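You operate a simulated robot arm through the tools that you are given. There is no shell and no other tool. Be economical: measure what you need, move in short steps, check, and stop when the job is done.

Carry out the task below with a simulated robot arm. There is one attempt and no reset: what you move stays moved.

JOB
Put the yellow pot from the top of the front wall-side table on the black card there. Put the cone on the top of the front window-side table away on the top of the back cross table. Fetch the green card offcuts from the top of the front window-side table and set it on the top of the middle window-side table. Take the ink pot from the top of the middle wall-side table and put it on the top board of the low shelf. The order is free. Set down upright: cone.

The check looks at the end state, three seconds after you hand in, the way a careful person would. Anything else that was tipped, shoved, dropped, spilled or broken makes it a failure.

ROBOT AND FRAMES
A 6-joint arm with a two-finger parallel gripper on a trunk, on a base that drives. Base frame: it is fixed to the floor where the robot stands at the start and does not move with it; the origin is under the middle of the robot, x ahead of it, y to its left, z up. Lengths are in mm, angles in rad, forces in N, time in s.
Its first joint turns from -2.897 to 2.897 rad. Places, roughly: black card (13x10x1 cm) [1200, -200, 700]; card offcuts [1750, 250, 750]; cone (7x7x11 cm) [1400, 200, 800]; ink pot [1000, 500, 750]; top board of the low shelf [-2200, -2300, 700]; top of the back cross table [-1000, 2700, 700]; top of the middle window-side table [1200, 1300, 700]; yellow pot (8x8x8 cm) [1200, 0, 800]. Payload 3.43 kg.
The tool frame sits at the grasp point between the pads (the TCP): z along the fingers, y along the line on which they close. The tips reach 34 mm beyond it. Largest opening 128 mm; finger width 24, thickness 12; the body of the gripper, 48 by 130 mm, starts 96 mm behind the TCP.
Orientation is that of the tool frame in the base frame, as [roll, pitch, yaw] about the fixed x, y, z axes, in that order (R = Rz(yaw) Ry(pitch) Rx(roll)). With the fingers straight down and closing along the base's y, the tool's x points along the base's -x, its y along +y and its z along -z.

CONTROLS
- The arm moves only by the tool step_arm. Its argument "increments" is one flat list of numbers, 7 for each row, row after row: the shift along the base's x, y, z in units of 150 mm (1.0 is 150 mm), then the turn, a rotation vector about the base's x, y, z in units of 180 degrees (1.0 is 180 degrees), then the gripper command, from -1 (fully open) to 1 (shut), values between in proportion. In form: [tx, ty, tz, rx, ry, rz, jaw, tx, ty, tz, rx, ry, rz, jaw, ...]. A call has 1 to 20 rows; each row is the pose to reach, as a shift and turn from the pose commanded when the call began. A call with a number of a shift or a turn outside -1 to 1 is refused whole. Rows are played at 5 a second. More than 50 mm and 0.15 rad between two rows, or a gripper value outside its range, and nothing of the call is played. Where a pose cannot be reached the arm comes as near as it can. A force on the tool above 40 N (or 10 N above the force at the start of the call, whichever is more), or a blocked arm, ends the call early, and 0.2 s more pass. Each finger travels about 153 mm/s and halts on what it meets, pressing with about 21 N; the grip force reading is that of the motor and also rises with nothing between the fingers. The clock runs only during rows and for 0.2 s after the last one: add rows that repeat a pose to give the fingers time. It gives the time, the measured TCP pose, the force on the tool (base axes), the opening and the grip force at its end, in the units of the frame above (readings bear some noise), with the torque about the TCP (base axes, N m) and any sound that the robot's microphone picked up.
- Cameras (640 x 400 px; columns grow to the right, rows downward): "scene" is now at [171.2, 215.8, 1221.4]; the picture's right is [-0.04, -1.00, 0.00], its down [-0.36, 0.02, -0.93] and it looks along [0.93, -0.04, -0.36] (base axes); focal length 284 px, centre (320, 200). "wrist" rides on the gripper at [76, -11, -160] in the tool frame; the picture's right is [0.15, 0.99, 0.00], its down [-0.88, 0.13, -0.46] and it looks along [-0.45, 0.07, 0.89] (tool axes); focal length 234 px, centre (320, 200). There is no depth. A picture from a camera that has moved, and an enlarged one, comes with that camera's place and axes in the base frame and with its lens.
- grab_frame(camera): a new picture of that camera. It takes no simulated time.
- drive_base(legs): drives the robot by 1 to 6 legs, each [ahead, left, turn to the left] in mm, mm and rad, along the robot's own axes; the way and the turn of a leg run together, so that a leg with both is an arc; at most 1500 mm and 3.142 rad a leg. The arm and the cameras ride along, it lands a little off, and it stops where it bumps. It gives what a move gives.
- pan_tilt(pan, tilt): turns the head with the scene camera to pan (to the left, within 2.496 rad either way) and tilt (down, from -0.506 to 1.204), counted from straight ahead of the robot. It gives what a move gives.
- zoom(camera, box): a new picture of the part [left, top, right, bottom] of that camera's present view, enlarged. It takes no simulated time.
- job_done(): hands the job in; it is judged then, once.

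Work in short steps. Places have to be worked out from the pictures, the camera data and where the tool is seen: move nearer, look again, correct. Check each grasp and each placing, and mend what went wrong. You have 165 turns and 128 pictures in all, those below and enlarged ones among them. Open the gripper and draw the arm clear of the work before you hand the job in, unless the task says otherwise.

The tools are called after ">>>" as a command line: name --argument value ..., lists and objects as JSON in quotes. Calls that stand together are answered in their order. step_arm: Moves the arm, as the interface text tells. Its arguments: {"type":"object","properties":{"increments":{"type":"array","items":{"type":"number"}}},"required":["increments"]} The other tools are called the same way: drive_base (legs) drives the base; pan_tilt (pan, tilt) turns the head that bears the scene camera; grab_frame (camera) takes a picture; zoom (camera, box) takes an enlarged picture of a part of a camera's view; job_done () hands the job in.

At the start:

```text
clock: 0.0
position: [619.3, 288.6, 989.4]
ee_rot: [3.141, 0.002, -3.14]
wrist_force: [0.1, 0.5, -0.7]
wrist_torque: [-0.02, 0.01, -0.04]
opening: 127.9
gripper_force: 0.1
robot x, y, heading: [-0.2, -2.2, -0.001]
head pan, tilt: [-0.045, 0.365]
```

scene: 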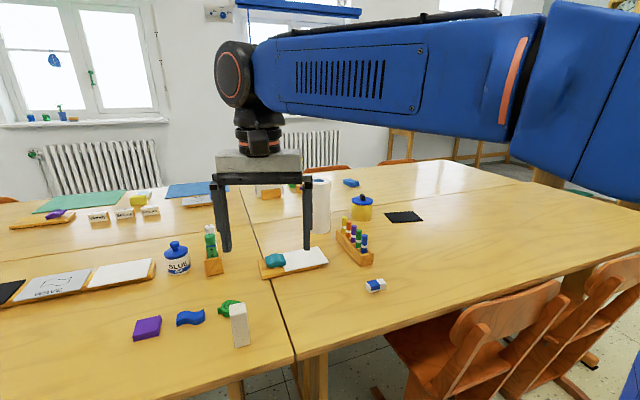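
wrist: 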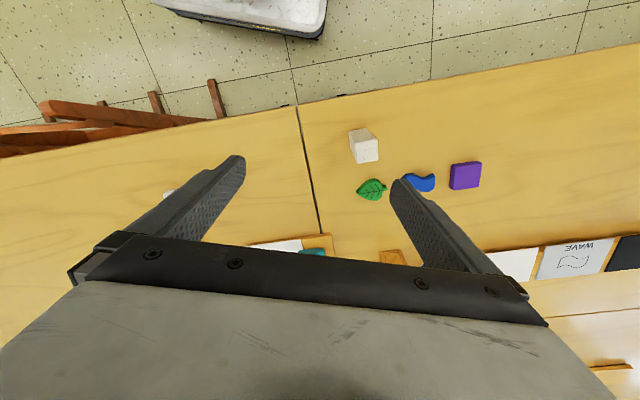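

I start by looking at the scene in more detail before moving.

>>> zoom --camera "scene" --box '[0, 160, 240, 310]'

>>> zoom --camera "scene" --box '[220, 160, 460, 310]'

```text
2.67 times, centred on (120, 235) of scene
camera zoom: at [171.2, 215.8, 1221.4], right [-0.04, -1.0, 0.0], down [-0.36, 0.02, -0.93], along [0.93, -0.04, -0.36], focal length 756 px, centre (853, 107)
```

zoom: 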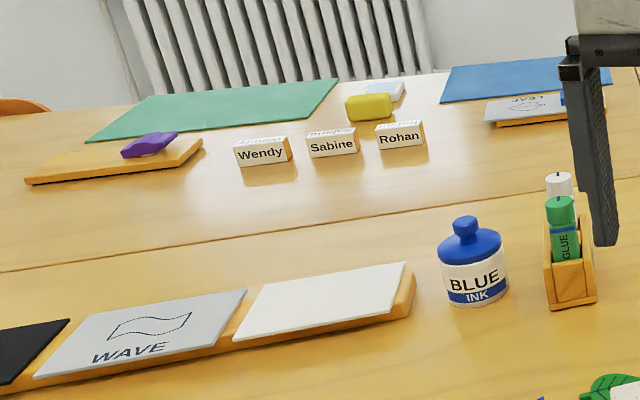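

```text
2.67 times, centred on (340, 235) of scene
camera zoom: at [171.2, 215.8, 1221.4], right [-0.04, -1.0, 0.0], down [-0.36, 0.02, -0.93], along [0.93, -0.04, -0.36], focal length 756 px, centre (267, 107)
```

zoom: 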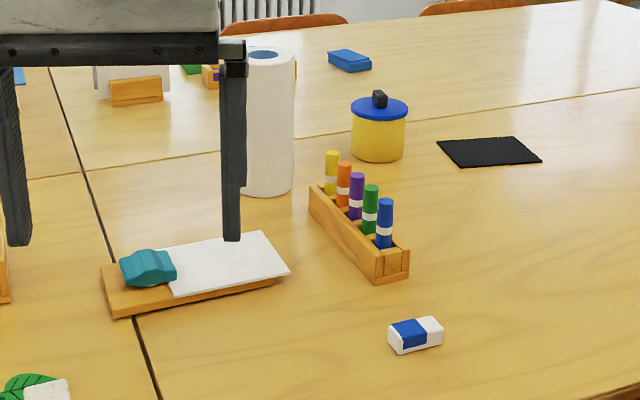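

The cone and the offcuts are hidden by the arm. I raise the arm and draw it back a little to see behind it.

>>> step_arm --increments '[0, 0.3, 0.1, 0, 0, 0, -1, 0, 0.6, 0.2, 0, 0, 0, -1, 0, 0.9, 0.3, 0, 0, 0, -1, -0.3, 0.98, 0.4, 0, 0, 0, -1, -0.6, 0.98, 0.5, 0, 0, 0, -1]'

>>> grab_frame --camera "scene"

```text
clock: 1.2
position: [530.6, 436.8, 1063.5]
ee_rot: [3.141, 0.0, -3.141]
wrist_force: [1.1, 0.4, -0.7]
wrist_torque: [-0.09, 0.05, -0.03]
opening: 127.7
gripper_force: 0.1
robot x, y, heading: [-0.4, 1.5, -0.002]
head pan, tilt: [-0.045, 0.365]
```

```text
123 pictures are left
camera scene: at [171.5, 216.0, 1221.4], right [-0.04, -1.0, 0.0], down [-0.36, 0.02, -0.93], along [0.93, -0.04, -0.36], focal length 284 px, centre (320, 200)
```

scene: 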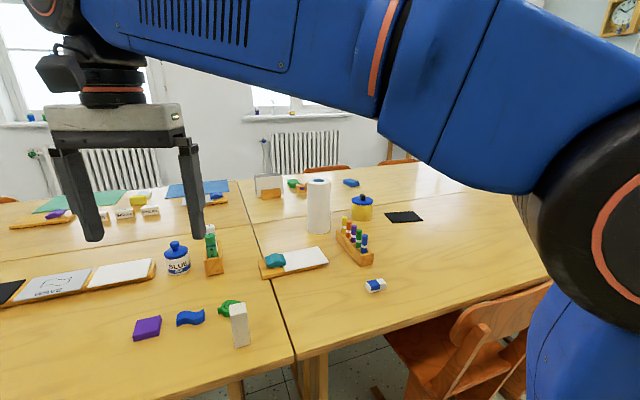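

>>> zoom --camera "scene" --box '[210, 150, 370, 250]'

>>> pan_tilt --pan 1.2 --tilt 0.3

```text
4.00 times, centred on (290, 200) of scene
camera zoom: at [171.5, 216.0, 1221.4], right [-0.04, -1.0, 0.0], down [-0.36, 0.02, -0.93], along [0.93, -0.04, -0.36], focal length 1134 px, centre (440, 200)
```

zoom: 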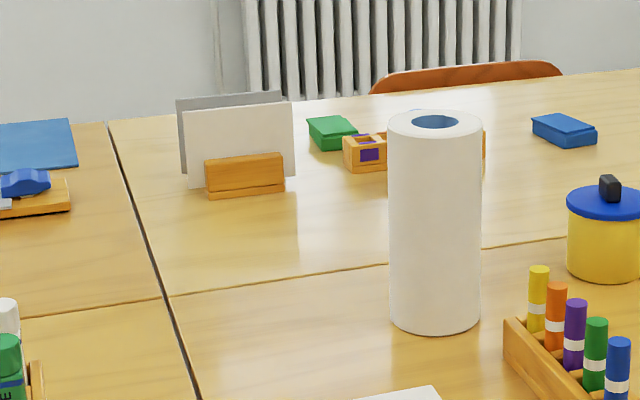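

```text
clock: 2.6
position: [530.7, 436.1, 1064.1]
ee_rot: [-3.141, 0.0, -3.141]
wrist_force: [0.6, -0.9, -0.7]
wrist_torque: [0.03, -0.04, 0.01]
opening: 127.9
gripper_force: 0.0
robot x, y, heading: [-3.1, -0.6, -0.002]
head pan, tilt: [1.201, 0.3]
```

The green offcuts lie behind the white sheet stand; the cone is behind the paper roll. Now I look around the room to the left.

>>> grab_frame --camera "scene"

>>> pan_tilt --pan 2.4 --tilt 0.3

```text
121 pictures are left
camera scene: at [112.1, 307.0, 1227.5], right [0.93, -0.36, 0.0], down [-0.11, -0.28, -0.96], along [0.35, 0.89, -0.3], focal length 284 px, centre (320, 200)
```

scene: 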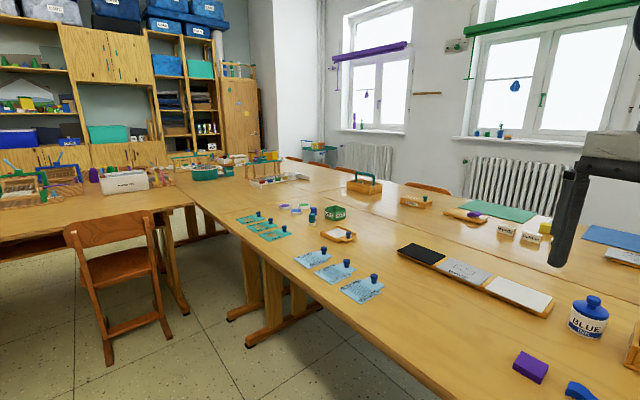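

```text
clock: 4.0
position: [530.7, 437.0, 1063.6]
ee_rot: [3.141, 0.0, -3.141]
wrist_force: [0.6, -0.1, -0.8]
wrist_torque: [0.0, -0.02, 0.03]
opening: 127.9
gripper_force: 0.2
robot x, y, heading: [0.2, 2.5, 0.001]
head pan, tilt: [2.4, 0.3]
```

>>> grab_frame --camera "scene"

>>> pan_tilt --pan -1.2 --tilt 0.3

```text
120 pictures are left
camera scene: at [9.5, 283.1, 1227.5], right [0.68, 0.74, 0.0], down [0.22, -0.2, -0.96], along [-0.7, 0.65, -0.3], focal length 284 px, centre (320, 200)
```

scene: 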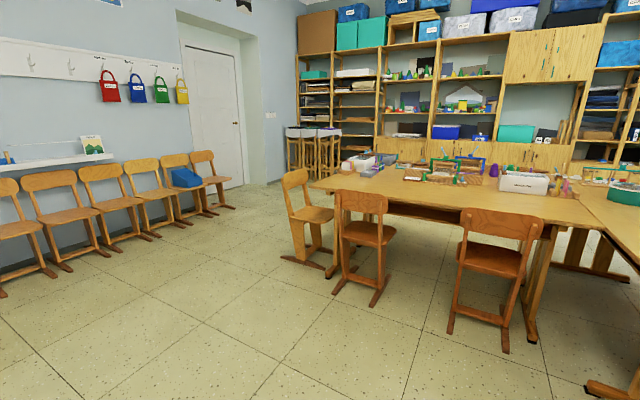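

```text
clock: 7.0
position: [531.4, 437.6, 1063.1]
ee_rot: [3.141, 0.0, -3.141]
wrist_force: [-0.9, 0.2, 0.4]
wrist_torque: [0.0, 0.01, -0.03]
opening: 128.0
gripper_force: 0.1
robot x, y, heading: [0.2, 2.5, -0.003]
head pan, tilt: [-1.201, 0.3]
```

>>> grab_frame --camera "scene"

>>> pan_tilt --pan -2.4 --tilt 0.3

```text
119 pictures are left
camera scene: at [112.1, 132.9, 1227.5], right [-0.93, -0.36, 0.0], down [-0.11, 0.28, -0.96], along [0.35, -0.89, -0.3], focal length 284 px, centre (320, 200)
```

scene: 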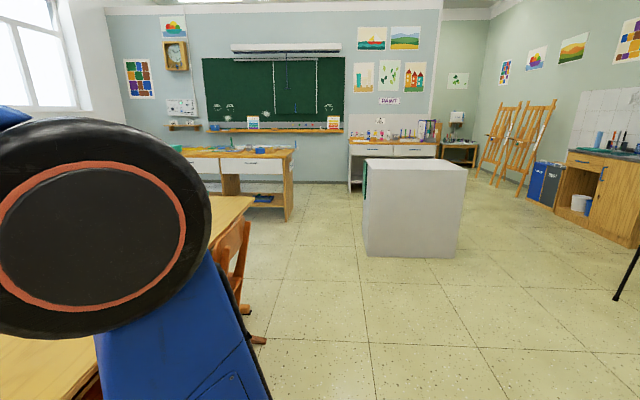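

```text
clock: 8.4
position: [529.7, 435.5, 1064.4]
ee_rot: [-3.14, 0.001, 3.141]
wrist_force: [-0.6, -0.5, 0.3]
wrist_torque: [0.0, -0.02, 0.02]
opening: 128.1
gripper_force: 0.0
robot x, y, heading: [-2.6, -3.3, -0.003]
head pan, tilt: [-2.4, 0.3]
```

>>> grab_frame --camera "scene"

>>> pan_tilt --pan -1.8 --tilt 0.2

```text
118 pictures are left
camera scene: at [9.5, 156.8, 1227.5], right [-0.68, 0.74, 0.0], down [0.22, 0.2, -0.96], along [-0.7, -0.65, -0.3], focal length 284 px, centre (320, 200)
```

scene: 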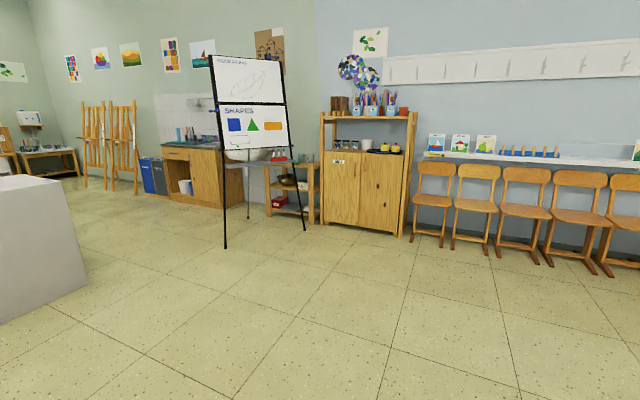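

```text
clock: 9.4
position: [531.5, 436.2, 1063.3]
ee_rot: [3.141, -0.001, 3.141]
wrist_force: [0.2, 0.4, 0.2]
wrist_torque: [-0.01, 0.01, -0.03]
opening: 128.2
gripper_force: 0.0
robot x, y, heading: [0.3, 2.8, -0.001]
head pan, tilt: [-1.799, 0.201]
```

The tables are turned about 18° relative to my frame; the near edge is close to x=575, y=249. I look down to see my own base and the clearance to the edge.

>>> pan_tilt --pan -0.3 --tilt 1.0

>>> grab_frame --camera "scene"

```text
clock: 11.0
position: [530.7, 436.9, 1064.0]
ee_rot: [3.142, 0.0, -3.141]
wrist_force: [-0.5, 1.3, -0.3]
wrist_torque: [0.02, -0.02, 0.02]
opening: 128.0
gripper_force: 0.0
robot x, y, heading: [-1.5, 1.1, -0.0]
head pan, tilt: [-0.3, 1.0]
```

```text
117 pictures are left
camera scene: at [144.9, 199.3, 1168.1], right [-0.3, -0.96, 0.0], down [-0.8, 0.25, -0.54], along [0.52, -0.16, -0.84], focal length 284 px, centre (320, 200)
```

scene: 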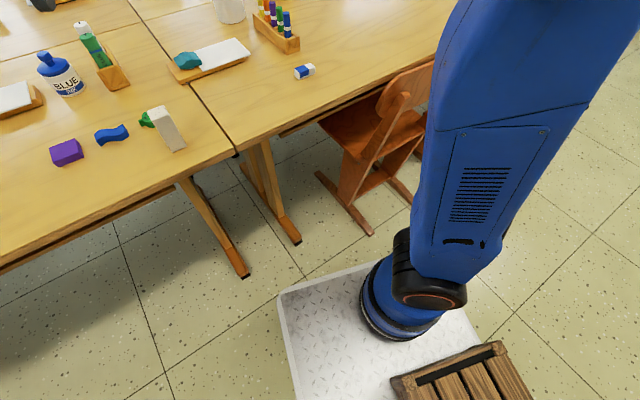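

Judged from this, my platform's front-left corner is near (380, 240). The table feet tips lie about 75 mm inside the table edge, and a chair stands to the right. I turn to face the tables squarely and go a bit closer.

>>> drive_base --legs '[[0, 0, 0.314], [230, -20, 0]]'

>>> grab_frame --camera "scene"

```text
clock: 13.7
position: [589.3, 629.2, 1063.0]
ee_rot: [3.141, -0.001, -2.828]
wrist_force: [-0.2, -0.6, 0.0]
wrist_torque: [-0.01, -0.03, 0.0]
opening: 128.1
gripper_force: 0.1
robot x, y, heading: [222.0, 46.8, 0.314]
head pan, tilt: [-0.3, 1.0]
```

```text
116 pictures are left
camera scene: at [295.2, 285.1, 1168.0], right [0.01, -1.0, 0.0], down [-0.84, -0.01, -0.54], along [0.54, 0.01, -0.84], focal length 284 px, centre (320, 200)
```

scene: 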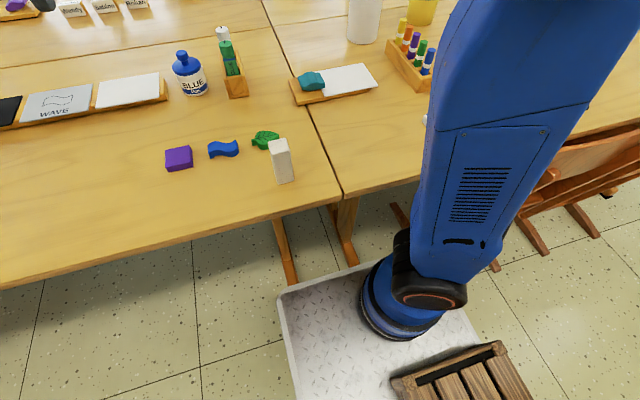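

Geometry agrees (tables turned about 0.314 rad; seam passes (595,253) and (1395,500)). I swing the arm towards the yellow pot at height ~1060 and look with the wrist camera.

>>> step_arm --increments '[0.2, -0.2, 0, 0, 0, 0, -1, 0.4, -0.4, 0, 0, 0, 0, -1, 0.6, -0.6, 0, 0, 0, 0, -1, 0.8, -0.8, 0, 0, 0, 0, -1, 1, -1, 0, 0, 0, 0, -1]'

>>> step_arm --increments '[0.2, -0.2, 0, 0, 0, 0, -1, 0.4, -0.4, 0, 0, 0, 0, -1, 0.6, -0.6, 0, 0, 0, 0, -1, 0.8, -0.8, 0, 0, 0, 0, -1, 1, -1, 0, 0, 0, 0, -1]'

>>> step_arm --increments '[0.2, -0.2, 0, 0, 0, 0, -1, 0.4, -0.4, 0, 0, 0, 0, -1, 0.6, -0.6, 0, 0, 0, 0, -1, 0.8, -0.8, 0, 0, 0, 0, -1, 1, -1, 0, 0, 0, 0, -1]'

>>> grab_frame --camera "wrist"

>>> pan_tilt --pan -0.35 --tilt 0.5

>>> grab_frame --camera "scene"

```text
clock: 14.9
position: [741.7, 481.4, 1063.5]
ee_rot: [-3.141, -0.001, -2.828]
wrist_force: [-0.5, -0.3, -0.2]
wrist_torque: [-0.02, 0.01, 0.0]
opening: 128.1
gripper_force: 0.2
robot x, y, heading: [219.9, 49.7, 0.312]
head pan, tilt: [-0.3, 1.0]
```

```text
clock: 16.1
position: [888.6, 331.0, 1064.5]
ee_rot: [-3.142, 0.0, -2.826]
wrist_force: [-0.7, -0.3, -0.4]
wrist_torque: [0.04, -0.02, -0.01]
opening: 128.1
gripper_force: 0.1
robot x, y, heading: [220.3, 50.9, 0.32]
head pan, tilt: [-0.3, 1.0]
```

```text
clock: 17.3
position: [1039.8, 177.6, 1064.2]
ee_rot: [3.14, 0.001, -2.827]
wrist_force: [-0.5, 0.1, 0.4]
wrist_torque: [-0.02, -0.02, 0.0]
opening: 128.2
gripper_force: 0.1
robot x, y, heading: [219.6, 48.3, 0.313]
head pan, tilt: [-0.3, 1.0]
```

```text
115 pictures are left
camera wrist: at [970.0, 143.3, 1223.6], right [-0.45, 0.9, 0.0], down [0.8, 0.4, 0.46], along [0.41, 0.2, -0.89], focal length 234 px, centre (320, 200)
```

wrist: 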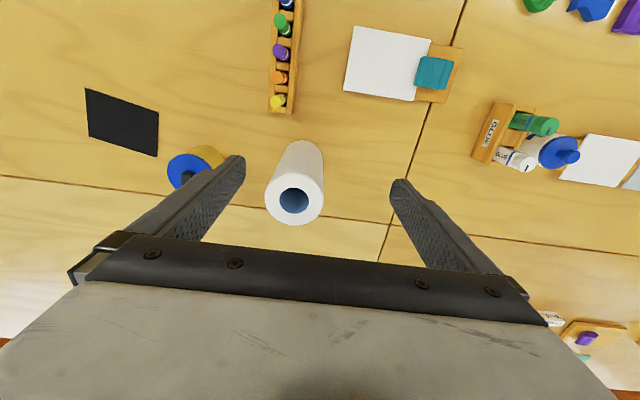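

```text
clock: 18.3
position: [1040.0, 177.9, 1061.2]
ee_rot: [3.141, 0.001, -2.827]
wrist_force: [-0.3, -0.2, 0.2]
wrist_torque: [0.01, 0.03, 0.03]
opening: 128.0
gripper_force: 0.0
robot x, y, heading: [216.4, 49.8, 0.314]
head pan, tilt: [-0.351, 0.499]
```

```text
114 pictures are left
camera scene: at [316.5, 280.7, 1209.1], right [-0.04, -1.0, 0.0], down [-0.48, 0.02, -0.88], along [0.88, -0.03, -0.48], focal length 284 px, centre (320, 200)
```

scene: 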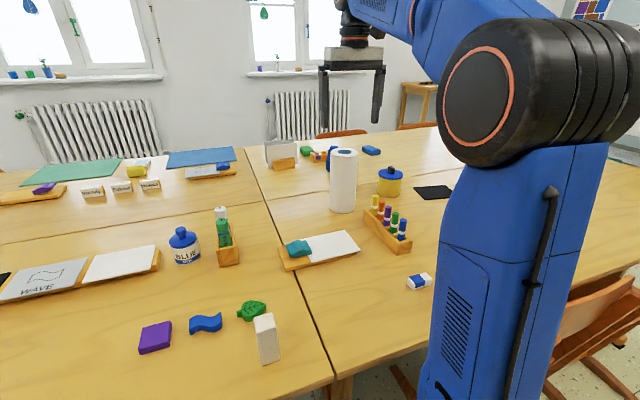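

The pot appears near (1212,-10), the black card centre near (1211,-180), and the table top at about z≈740 (from the card's known size). I move above the pot and look again.

>>> step_arm --increments '[0.2, -0.2, 0, 0, 0, 0, -1, 0.4, -0.4, 0, 0, 0, 0, -1, 0.6, -0.6, 0, 0, 0, 0, -1, 0.8, -0.8, 0, 0, 0, 0, -1, 0.95, -1, -0.1, 0, 0, 0, -1]'

>>> step_arm --increments '[0, -0.1, -0.2, 0, 0, 0, -1, 0, -0.2, -0.45, 0, 0, 0, -1, 0, -0.25, -0.6, 0, 0, 0, -1]'

>>> grab_frame --camera "wrist"

>>> grab_frame --camera "scene"

```text
clock: 19.5
position: [1180.8, 28.4, 1047.0]
ee_rot: [3.14, 0.002, -2.827]
wrist_force: [0.3, -0.6, -0.1]
wrist_torque: [0.02, -0.07, -0.02]
opening: 127.8
gripper_force: 0.1
robot x, y, heading: [221.1, 48.5, 0.31]
head pan, tilt: [-0.351, 0.499]
```

```text
clock: 20.3
position: [1181.5, -9.2, 957.3]
ee_rot: [3.14, 0.003, -2.828]
wrist_force: [-0.3, -0.5, 0.8]
wrist_torque: [0.04, -0.05, 0.01]
opening: 128.2
gripper_force: 0.0
robot x, y, heading: [217.0, 48.3, 0.315]
head pan, tilt: [-0.351, 0.499]
```

```text
113 pictures are left
camera wrist: at [1111.6, -43.3, 1117.9], right [-0.44, 0.9, 0.0], down [0.8, 0.4, 0.46], along [0.41, 0.2, -0.89], focal length 234 px, centre (320, 200)
```

wrist: 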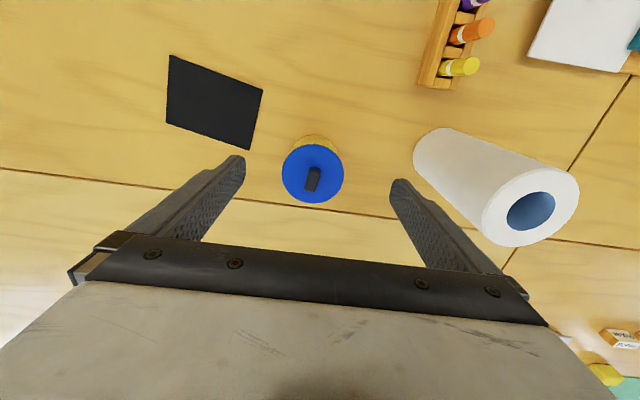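

```text
112 pictures are left
camera scene: at [316.4, 280.7, 1209.1], right [-0.04, -1.0, 0.0], down [-0.48, 0.02, -0.88], along [0.88, -0.03, -0.48], focal length 284 px, centre (320, 200)
```

scene: 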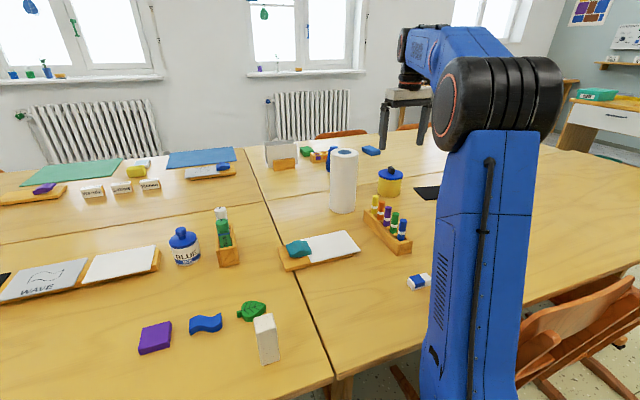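

Pot centre computes to about (1220,-2), black card centre (1215,-174). I centre over the pot and lower part of the way, then check.

>>> step_arm --increments '[0.13, 0.02, -0.1, 0, 0, 0, -1, 0.257, 0.048, -0.3, 0, 0, 0, -1, 0.257, 0.048, -0.6, 0, 0, 0, -1, 0.257, 0.048, -0.8, 0, 0, 0, -1]'

>>> grab_frame --camera "wrist"

>>> zoom --camera "scene" --box '[300, 80, 500, 205]'

```text
clock: 21.3
position: [1219.6, 0.8, 837.9]
ee_rot: [-3.141, 0.001, -2.827]
wrist_force: [-0.4, 0.9, 0.1]
wrist_torque: [-0.01, -0.04, -0.01]
opening: 127.9
gripper_force: 0.0
robot x, y, heading: [217.2, 49.0, 0.311]
head pan, tilt: [-0.351, 0.499]
```

```text
111 pictures are left
camera wrist: at [1151.3, -33.1, 998.4], right [-0.44, 0.9, 0.0], down [0.8, 0.4, 0.46], along [0.41, 0.2, -0.89], focal length 234 px, centre (320, 200)
```

wrist: 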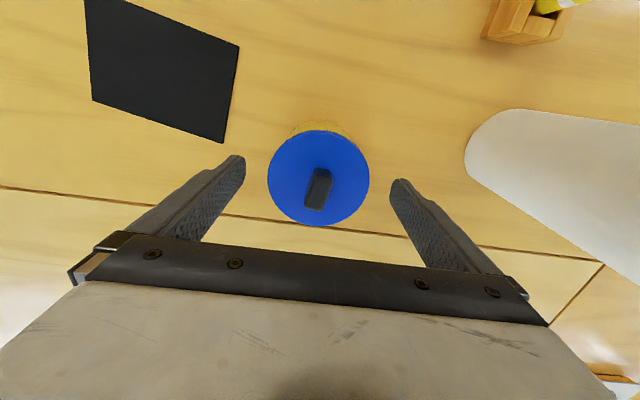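

```text
3.20 times, centred on (400, 142) of scene
camera zoom: at [316.4, 280.7, 1209.2], right [-0.04, -1.0, 0.0], down [-0.48, 0.02, -0.88], along [0.88, -0.03, -0.48], focal length 907 px, centre (64, 384)
```

zoom: 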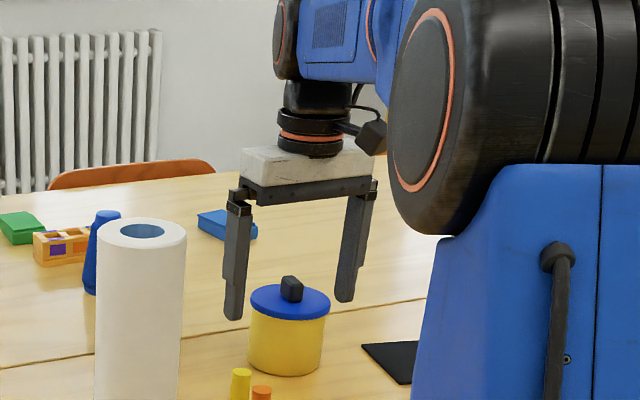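

The pot sits centred between the fingers. I lower to z≈778 and close, holding a few rows.

>>> step_arm --increments '[0, 0, -0.2, 0, 0, 0, -1, 0, 0, -0.39, 0, 0, 0, -1, 0, 0, -0.39, 0, 0, 0, -1, 0, 0, -0.39, 0, 0, 0, 0, 0, 0, -0.39, 0, 0, 0, 1, 0, 0, -0.39, 0, 0, 0, 1, 0, 0, -0.39, 0, 0, 0, 1]'

>>> grab_frame --camera "wrist"

```text
clock: 22.9
position: [1219.7, 0.3, 781.1]
ee_rot: [3.141, 0.001, -2.827]
wrist_force: [-0.6, 0.0, 0.5]
wrist_torque: [0.02, 0.0, 0.01]
opening: 83.1
gripper_force: 20.8
robot x, y, heading: [217.7, 50.2, 0.313]
head pan, tilt: [-0.351, 0.499]
heard: snap
```

```text
109 pictures are left
camera wrist: at [1150.6, -34.4, 941.0], right [-0.44, 0.9, 0.0], down [0.8, 0.4, 0.46], along [0.41, 0.2, -0.89], focal length 234 px, centre (320, 200)
```

wrist: 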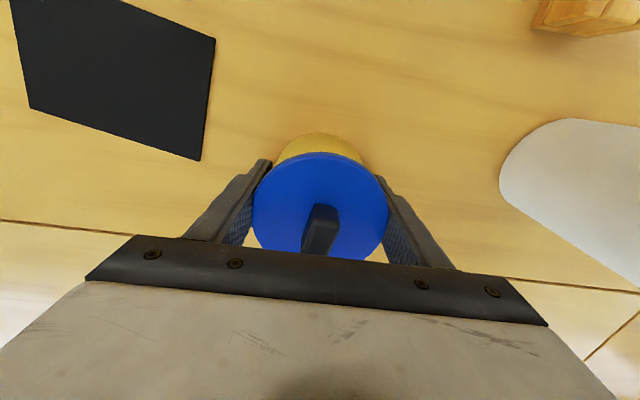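

Grip holds at 83 mm; a "snap" was heard. I lift a little and look.

>>> step_arm --increments '[0, 0, 0.1, 0, 0, 0, 1, 0, 0, 0.2, 0, 0, 0, 1, 0, 0, 0.3, 0, 0, 0, 1]'

>>> grab_frame --camera "wrist"

>>> zoom --camera "scene" --box '[300, 80, 500, 205]'

```text
clock: 23.7
position: [1219.4, -0.2, 824.1]
ee_rot: [-3.141, 0.001, -2.826]
wrist_force: [0.4, 0.1, -0.4]
wrist_torque: [0.04, -0.02, -0.01]
opening: 82.9
gripper_force: 20.7
robot x, y, heading: [218.2, 50.8, 0.313]
head pan, tilt: [-0.351, 0.499]
```

```text
108 pictures are left
camera wrist: at [1150.9, -34.5, 985.0], right [-0.44, 0.9, 0.0], down [0.8, 0.4, 0.46], along [0.41, 0.2, -0.89], focal length 234 px, centre (320, 200)
```

wrist: 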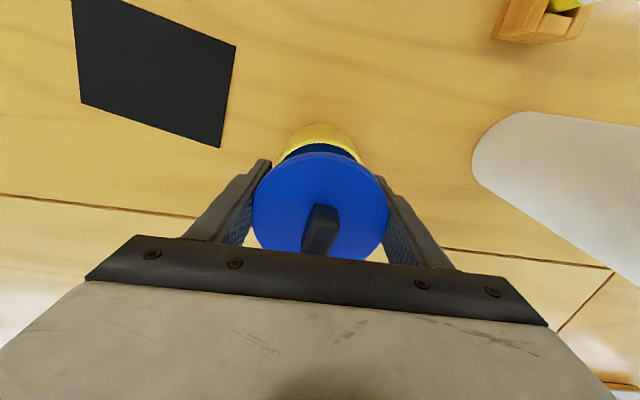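

```text
3.20 times, centred on (400, 142) of scene
camera zoom: at [316.6, 280.7, 1209.1], right [-0.04, -1.0, 0.0], down [-0.48, 0.02, -0.88], along [0.88, -0.03, -0.48], focal length 907 px, centre (64, 384)
```

zoom: 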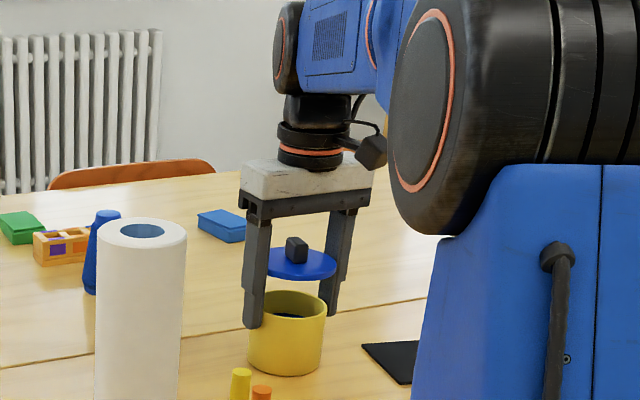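

The lid came off: it is wider than the body. I put it back, and will then carry the lid and the pot separately: lid aside, pot to the card, lid back on. First I lower the lid back onto the pot and release it.

>>> step_arm --increments '[0, 0, -0.1, 0, 0, 0, 1, 0, 0, -0.2, 0, 0, 0, 1, 0, 0, -0.28, 0, 0, 0, 1, 0, 0, -0.28, 0, 0, 0, 1, 0, 0, -0.28, 0, 0, 0, 0, 0, 0, -0.28, 0, 0, 0, -0.3, 0, 0, -0.28, 0, 0, 0, -0.3]'

>>> zoom --camera "scene" --box '[340, 110, 440, 205]'

```text
clock: 25.3
position: [1219.9, -1.0, 782.2]
ee_rot: [-3.141, -0.002, -2.828]
wrist_force: [-0.7, 0.4, 0.1]
wrist_torque: [0.0, -0.02, 0.01]
opening: 84.1
gripper_force: 1.2
robot x, y, heading: [217.3, 53.2, 0.31]
head pan, tilt: [-0.351, 0.499]
```

```text
4.21 times, centred on (390, 158) of scene
camera zoom: at [316.5, 280.7, 1209.1], right [-0.04, -1.0, 0.0], down [-0.48, 0.02, -0.88], along [0.88, -0.03, -0.48], focal length 1194 px, centre (25, 379)
```

zoom: 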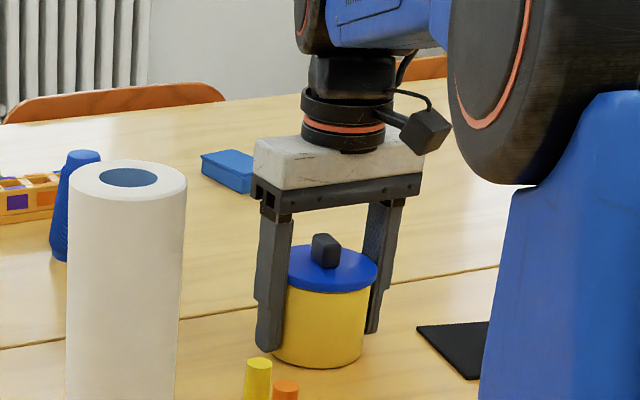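

The lid sits on the pot again. I open a little more, rise so only the fingertips are level with the lid's rim, and grip the lid there.

>>> step_arm --increments '[0, 0, 0, 0, 0, 0, -0.5, 0, 0, 0, 0, 0, 0, -0.5, 0, 0, 0.2, 0, 0, 0, -0.5, 0, 0, 0.34, 0, 0, 0, -0.5, 0, 0, 0.34, 0, 0, 0, -0.5]'

>>> zoom --camera "scene" --box '[340, 110, 440, 205]'

```text
clock: 26.5
position: [1218.1, -1.4, 834.7]
ee_rot: [-3.14, 0.0, -2.827]
wrist_force: [-0.2, 0.1, 0.7]
wrist_torque: [0.04, -0.01, -0.01]
opening: 96.0
gripper_force: 0.1
robot x, y, heading: [219.9, 50.2, 0.312]
head pan, tilt: [-0.351, 0.499]
```

```text
4.21 times, centred on (390, 158) of scene
camera zoom: at [316.5, 280.7, 1209.1], right [-0.04, -1.0, 0.0], down [-0.48, 0.02, -0.88], along [0.88, -0.03, -0.48], focal length 1194 px, centre (25, 379)
```

zoom: 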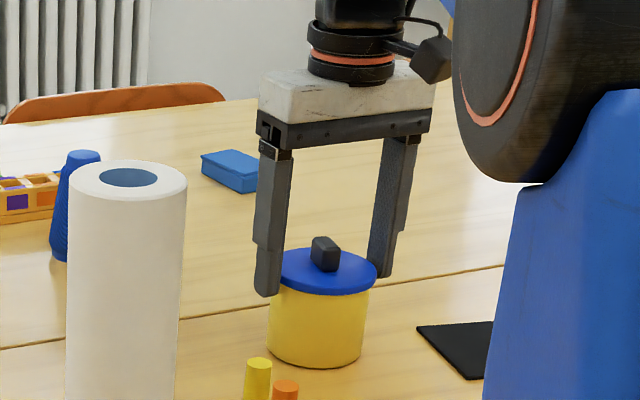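

The tips reach roughly 12–15 mm below the rim; I raise 7 mm, close on the lid and lift.

>>> step_arm --increments '[0, 0, 0.05, 0, 0, 0, -0.5, 0, 0, 0.05, 0, 0, 0, 0, 0, 0, 0.05, 0, 0, 0, 1, 0, 0, 0.05, 0, 0, 0, 1, 0, 0, 0.15, 0, 0, 0, 1, 0, 0, 0.35, 0, 0, 0, 1, 0, 0, 0.5, 0, 0, 0, 1]'

>>> zoom --camera "scene" --box '[340, 90, 440, 205]'

>>> grab_frame --camera "wrist"

```text
clock: 28.1
position: [1218.8, -1.9, 907.4]
ee_rot: [3.14, 0.001, -2.828]
wrist_force: [-0.5, 0.6, 0.2]
wrist_torque: [0.0, 0.03, 0.01]
opening: 82.7
gripper_force: 21.0
robot x, y, heading: [220.8, 50.5, 0.312]
head pan, tilt: [-0.351, 0.499]
```

```text
3.48 times, centred on (390, 148) of scene
camera zoom: at [316.6, 280.7, 1209.1], right [-0.04, -1.0, 0.0], down [-0.48, 0.02, -0.88], along [0.88, -0.03, -0.48], focal length 986 px, centre (76, 383)
```

zoom: 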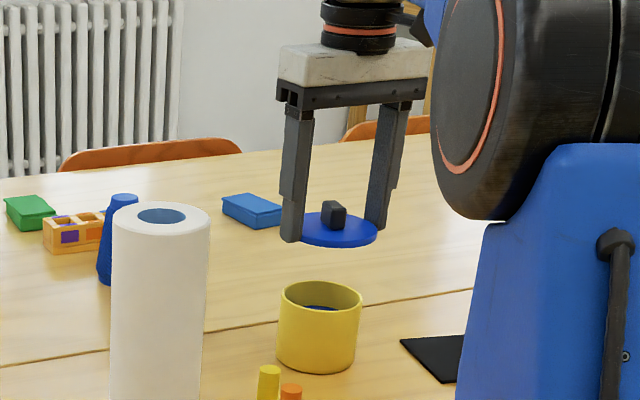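

```text
103 pictures are left
camera wrist: at [1149.8, -35.5, 1069.8], right [-0.44, 0.9, 0.0], down [0.8, 0.4, 0.46], along [0.41, 0.2, -0.89], focal length 234 px, centre (320, 200)
```

wrist: 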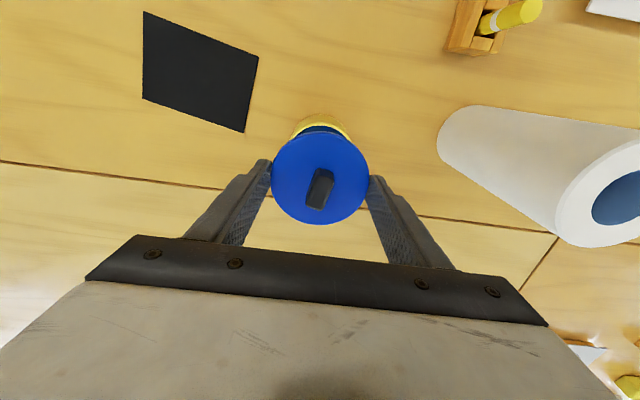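

The lid hangs in the fingertips and the pot stays put. I move the lid aside to the free table spot near (1095,-60) and lower to z≈800.

>>> step_arm --increments '[-0.27, -0.13, 0, 0, 0, 0, 1, -0.54, -0.26, 0, 0, 0, 0, 1, -0.83, -0.39, -0.1, 0, 0, 0, 1, -0.83, -0.39, -0.4, 0, 0, 0, 1, -0.83, -0.39, -0.7, 0, 0, 0, 1, -0.83, -0.39, -0.75, 0, 0, 0, 1]'

>>> grab_frame --camera "wrist"

>>> zoom --camera "scene" --box '[340, 100, 480, 230]'

```text
clock: 29.5
position: [1094.4, -58.0, 796.8]
ee_rot: [3.142, -0.001, -2.827]
wrist_force: [-0.4, 0.1, -0.4]
wrist_torque: [-0.01, 0.0, -0.02]
opening: 82.9
gripper_force: 21.6
robot x, y, heading: [216.3, 51.1, 0.313]
head pan, tilt: [-0.351, 0.499]
```

```text
102 pictures are left
camera wrist: at [1025.3, -91.4, 957.1], right [-0.44, 0.9, 0.0], down [0.8, 0.4, 0.46], along [0.41, 0.2, -0.89], focal length 234 px, centre (320, 200)
```

wrist: 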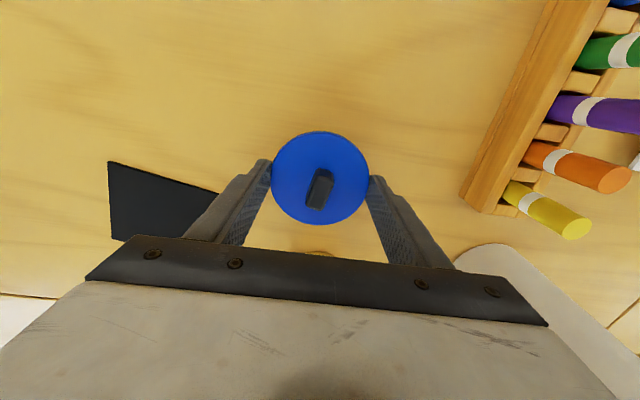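

```text
3.08 times, centred on (410, 165) of scene
camera zoom: at [316.4, 280.7, 1209.1], right [-0.04, -1.0, 0.0], down [-0.48, 0.02, -0.88], along [0.88, -0.03, -0.48], focal length 872 px, centre (43, 308)
```

zoom: 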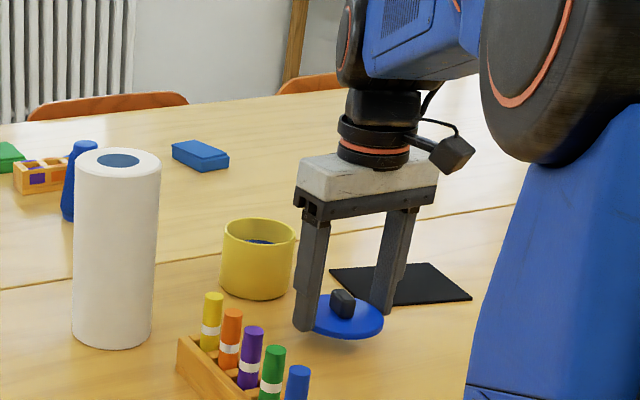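

The space below is free. I lower the lid in small steps until it touches.

>>> step_arm --increments '[0, 0, -0.04, 0, 0, 0, 1, 0, 0, -0.08, 0, 0, 0, 1, 0, 0, -0.11, 0, 0, 0, 1, 0, 0, -0.14, 0, 0, 0, 1, 0, 0, -0.16, 0, 0, 0, 1, 0, 0, -0.16, 0, 0, 0, 1]'

>>> zoom --camera "scene" --box '[380, 140, 480, 220]'

```text
clock: 30.9
position: [1095.5, -58.1, 774.3]
ee_rot: [-3.141, 0.002, -2.828]
wrist_force: [1.5, 0.6, 22.5]
wrist_torque: [0.2, 0.11, -0.01]
opening: 82.8
gripper_force: 21.4
robot x, y, heading: [217.1, 47.9, 0.314]
head pan, tilt: [-0.351, 0.499]
```

```text
5.00 times, centred on (430, 180) of scene
camera zoom: at [315.8, 280.8, 1209.2], right [-0.04, -1.0, 0.0], down [-0.48, 0.02, -0.88], along [0.88, -0.03, -0.48], focal length 1418 px, centre (-230, 300)
```

zoom: 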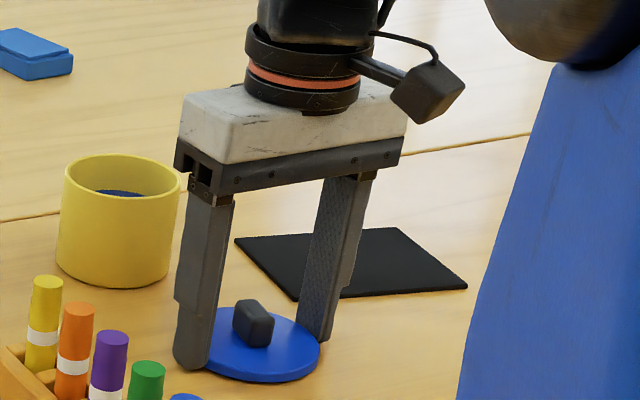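

Contact at TCP z≈774 (table ≈ 739). I relieve the pressure, open, and rise, then look.

>>> step_arm --increments '[0, 0, 0.012, 0, 0, 0, 1, 0, 0, 0.012, 0, 0, 0, 0, 0, 0, 0.012, 0, 0, 0, -0.6, 0, 0, 0.012, 0, 0, 0, -0.6, 0, 0, 0.2, 0, 0, 0, -0.6, 0, 0, 0.5, 0, 0, 0, -1, 0, 0, 0.8, 0, 0, 0, -1]'

>>> grab_frame --camera "wrist"

```text
clock: 32.5
position: [1093.2, -60.0, 891.9]
ee_rot: [-3.141, 0.0, -2.828]
wrist_force: [0.1, 0.1, -0.9]
wrist_torque: [0.0, 0.0, -0.02]
opening: 128.1
gripper_force: 0.2
robot x, y, heading: [217.4, 52.3, 0.316]
head pan, tilt: [-0.351, 0.499]
```

```text
99 pictures are left
camera wrist: at [1024.5, -94.3, 1052.8], right [-0.44, 0.9, 0.0], down [0.8, 0.4, 0.46], along [0.41, 0.2, -0.89], focal length 234 px, centre (320, 200)
```

wrist: 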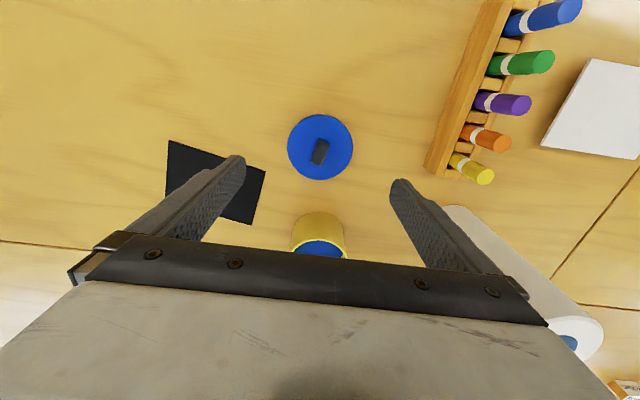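

The lid lies safely at (1095,-58); the card centre computes to (1217,-175). Now I return over the open pot and lower the open fingers around it.

>>> step_arm --increments '[0.28, 0.13, 0, 0, 0, 0, -1, 0.56, 0.26, 0, 0, 0, 0, -1, 0.843, 0.393, 0, 0, 0, 0, -1, 0.843, 0.393, -0.25, 0, 0, 0, -1, 0.843, 0.393, -0.5, 0, 0, 0, -1, 0.843, 0.393, -0.725, 0, 0, 0, -1, 0.843, 0.393, -0.725, 0, 0, 0, -1]'

>>> grab_frame --camera "wrist"

```text
clock: 34.1
position: [1221.4, 1.1, 782.7]
ee_rot: [3.141, 0.0, -2.827]
wrist_force: [-0.1, -0.5, 0.1]
wrist_torque: [-0.01, -0.01, -0.01]
opening: 128.1
gripper_force: 0.1
robot x, y, heading: [218.9, 50.5, 0.31]
head pan, tilt: [-0.351, 0.499]
```

```text
98 pictures are left
camera wrist: at [1151.9, -34.3, 943.6], right [-0.44, 0.9, 0.0], down [0.8, 0.4, 0.46], along [0.41, 0.2, -0.89], focal length 234 px, centre (320, 200)
```

wrist: 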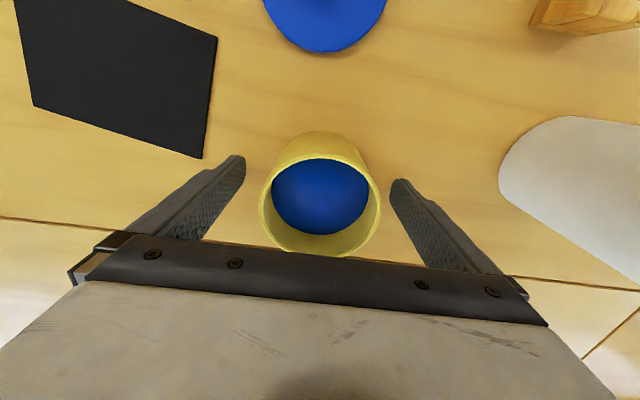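

Pot is centred. I close gently on the body and lift a little.

>>> step_arm --increments '[0, 0, 0, 0, 0, 0, -0.5, 0, 0, 0, 0, 0, 0, -0.2, 0, 0, 0, 0, 0, 0, 0.2, 0, 0, 0, 0, 0, 0, 1, 0, 0, 0, 0, 0, 0, 1, 0, 0, 0.08, 0, 0, 0, 1, 0, 0, 0.2, 0, 0, 0, 1, 0, 0, 0.33, 0, 0, 0, 1]'

>>> zoom --camera "scene" --box '[340, 100, 480, 230]'

```text
clock: 35.9
position: [1220.7, -1.3, 832.2]
ee_rot: [-3.142, 0.001, -2.828]
wrist_force: [0.3, -0.4, -8.2]
wrist_torque: [0.03, 0.03, 0.01]
opening: 78.6
gripper_force: 20.5
robot x, y, heading: [220.4, 53.1, 0.315]
head pan, tilt: [-0.351, 0.499]
```

```text
3.08 times, centred on (410, 165) of scene
camera zoom: at [316.9, 280.6, 1209.1], right [-0.04, -1.0, 0.0], down [-0.48, 0.02, -0.88], along [0.88, -0.03, -0.48], focal length 872 px, centre (43, 308)
```

zoom: 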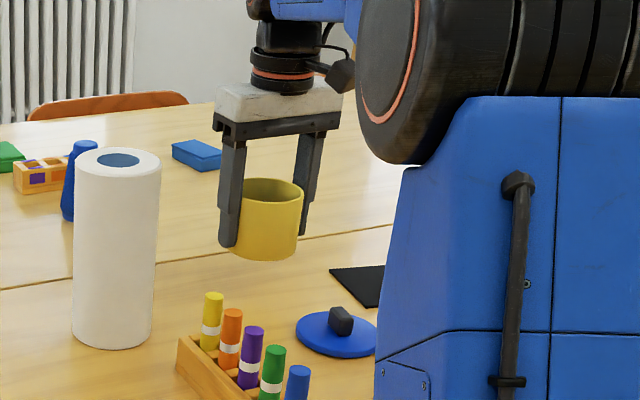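

The pot is held level (about 0.85 kg). I carry it smoothly to above the card.

>>> step_arm --increments '[0, -0.1, 0, 0, 0, 0, 1, 0, -0.25, 0, 0, 0, 0, 1, -0.01, -0.4, 0, 0, 0, 0, 1, -0.01, -0.55, 0, 0, 0, 0, 1, -0.01, -0.7, 0, 0, 0, 0, 1, -0.01, -0.85, 0, 0, 0, 0, 1, -0.015, -1, 0, 0, 0, 0, 1]'

>>> step_arm --increments '[-0.005, -0.1, 0, 0, 0, 0, 1, -0.01, -0.155, 0, 0, 0, 0, 1, -0.01, -0.155, -0.1, 0, 0, 0, 1, -0.01, -0.155, -0.2, 0, 0, 0, 1, -0.01, -0.155, -0.25, 0, 0, 0, 1]'

>>> grab_frame --camera "wrist"

>>> grab_frame --camera "scene"

```text
clock: 37.5
position: [1221.3, -149.9, 831.7]
ee_rot: [-3.141, -0.001, -2.828]
wrist_force: [-1.4, -0.1, -7.3]
wrist_torque: [0.01, -0.01, 0.03]
opening: 78.4
gripper_force: 20.7
robot x, y, heading: [220.4, 51.8, 0.316]
head pan, tilt: [-0.351, 0.499]
```

```text
clock: 38.7
position: [1219.2, -173.3, 795.2]
ee_rot: [-3.14, 0.0, -2.828]
wrist_force: [-0.2, -0.2, -7.4]
wrist_torque: [-0.01, -0.01, 0.0]
opening: 78.5
gripper_force: 21.0
robot x, y, heading: [216.3, 49.1, 0.313]
head pan, tilt: [-0.351, 0.499]
```

```text
96 pictures are left
camera wrist: at [1149.6, -207.7, 956.4], right [-0.44, 0.9, 0.0], down [0.8, 0.4, 0.46], along [0.41, 0.2, -0.89], focal length 234 px, centre (320, 200)
```

wrist: 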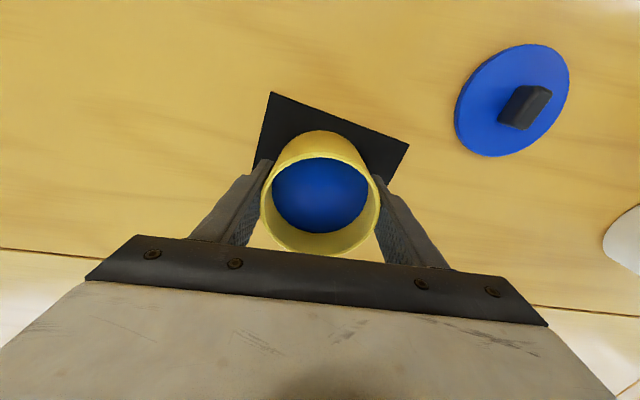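

```text
95 pictures are left
camera scene: at [316.8, 280.6, 1209.1], right [-0.04, -1.0, 0.0], down [-0.48, 0.02, -0.88], along [0.88, -0.03, -0.48], focal length 284 px, centre (320, 200)
```

scene: 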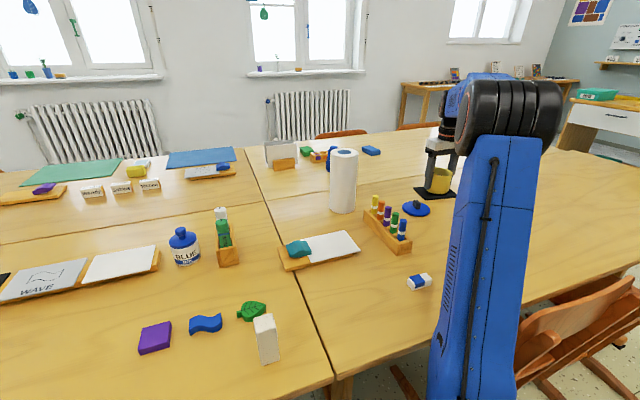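

Pot is centred over the card. Lower until the weight comes off.

>>> step_arm --increments '[0, 0, -0.03, 0, 0, 0, 1, 0, 0, -0.055, 0, 0, 0, 1, 0, 0, -0.075, 0, 0, 0, 1, 0, 0, -0.083, 0, 0, 0, 1, 0, 0, -0.083, 0, 0, 0, 1]'

```text
clock: 39.9
position: [1218.8, -173.3, 783.8]
ee_rot: [3.141, 0.001, -2.828]
wrist_force: [-0.2, -0.3, 13.6]
wrist_torque: [0.04, 0.01, 0.25]
opening: 77.4
gripper_force: 21.1
robot x, y, heading: [217.2, 48.9, 0.313]
head pan, tilt: [-0.351, 0.499]
```

Contact force shows it stands on the card. I release slowly and rise straight up.

>>> step_arm --increments '[0, 0, 0.01, 0, 0, 0, 0.4, 0, 0, 0.01, 0, 0, 0, -0.3, 0, 0, 0.01, 0, 0, 0, -0.7, 0, 0, 0.01, 0, 0, 0, -1, 0, 0, 0.1, 0, 0, 0, -1, 0, 0, 0.4, 0, 0, 0, -1, 0, 0, 0.7, 0, 0, 0, -1]'

>>> grab_frame --camera "wrist"

```text
clock: 41.5
position: [1216.8, -172.9, 889.9]
ee_rot: [3.141, -0.001, -2.83]
wrist_force: [-0.5, -0.1, -0.6]
wrist_torque: [0.02, 0.02, 0.02]
opening: 128.1
gripper_force: 0.1
robot x, y, heading: [220.2, 51.4, 0.316]
head pan, tilt: [-0.351, 0.499]
```

```text
94 pictures are left
camera wrist: at [1148.1, -207.1, 1050.7], right [-0.44, 0.9, 0.0], down [0.8, 0.4, 0.45], along [0.41, 0.2, -0.89], focal length 234 px, centre (320, 200)
```

wrist: 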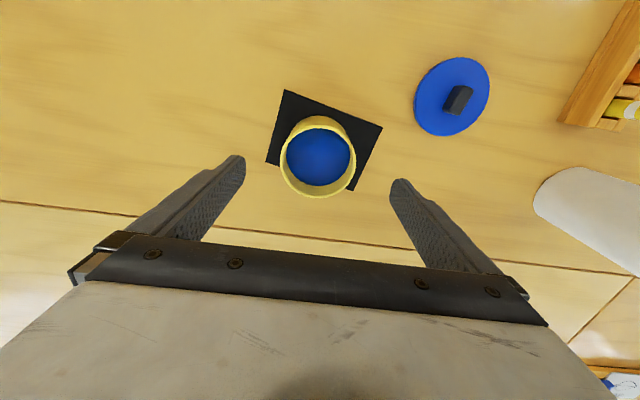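

The pot stands on the card. Next I go back to the lid at (1095,-58.5), with fingers above it.

>>> step_arm --increments '[-0.2, 0.19, 0, 0, 0, 0, -1, -0.4, 0.38, 0, 0, 0, 0, -1, -0.6, 0.57, 0, 0, 0, 0, -1, -0.812, 0.763, 0, 0, 0, 0, -1, -0.812, 0.763, -0.25, 0, 0, 0, -1, -0.812, 0.763, -0.5, 0, 0, 0, -1, -0.812, 0.763, -0.7, 0, 0, 0, -1, -0.812, 0.763, -0.76, 0, 0, 0, -1, -0.812, 0.763, -0.76, 0, 0, 0, -1]'

>>> grab_frame --camera "wrist"

```text
clock: 43.5
position: [1097.2, -60.2, 775.9]
ee_rot: [-3.141, 0.001, -2.829]
wrist_force: [-0.2, -0.5, 1.0]
wrist_torque: [0.03, -0.03, -0.01]
opening: 128.0
gripper_force: 0.0
robot x, y, heading: [216.9, 48.3, 0.313]
head pan, tilt: [-0.351, 0.499]
```

```text
93 pictures are left
camera wrist: at [1026.8, -94.0, 936.0], right [-0.44, 0.9, 0.0], down [0.8, 0.4, 0.46], along [0.41, 0.2, -0.89], focal length 234 px, centre (320, 200)
```

wrist: 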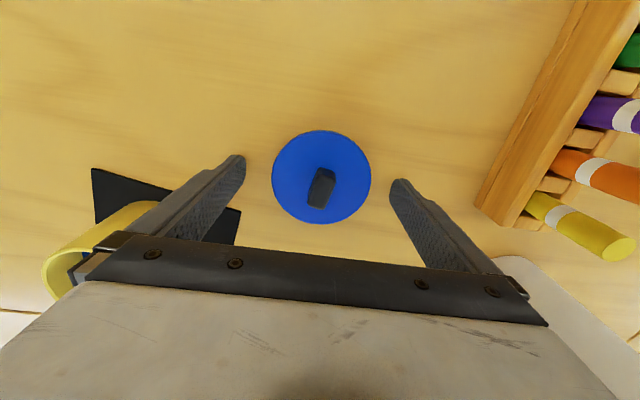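

The lid shows at the same image spot as when it was held before. Close and lift.

>>> step_arm --increments '[0, 0, 0, 0, 0, 0, -0.4, 0, 0, 0, 0, 0, 0, 0, 0, 0, 0, 0, 0, 0, 1, 0, 0, 0, 0, 0, 0, 1, 0, 0, 0.1, 0, 0, 0, 1, 0, 0, 0.4, 0, 0, 0, 1, 0, 0, 0.7, 0, 0, 0, 1]'

>>> grab_frame --camera "wrist"

```text
clock: 45.1
position: [1098.5, -58.9, 877.8]
ee_rot: [3.141, 0.0, -2.827]
wrist_force: [0.1, 0.7, 0.1]
wrist_torque: [-0.02, 0.03, 0.0]
opening: 82.5
gripper_force: 21.4
robot x, y, heading: [215.4, 45.4, 0.315]
head pan, tilt: [-0.351, 0.499]
```

```text
92 pictures are left
camera wrist: at [1029.4, -93.5, 1040.5], right [-0.44, 0.9, 0.0], down [0.8, 0.4, 0.46], along [0.41, 0.2, -0.89], focal length 234 px, centre (320, 200)
```

wrist: 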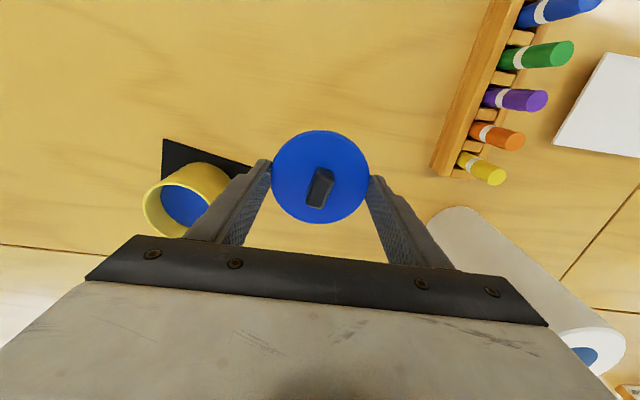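

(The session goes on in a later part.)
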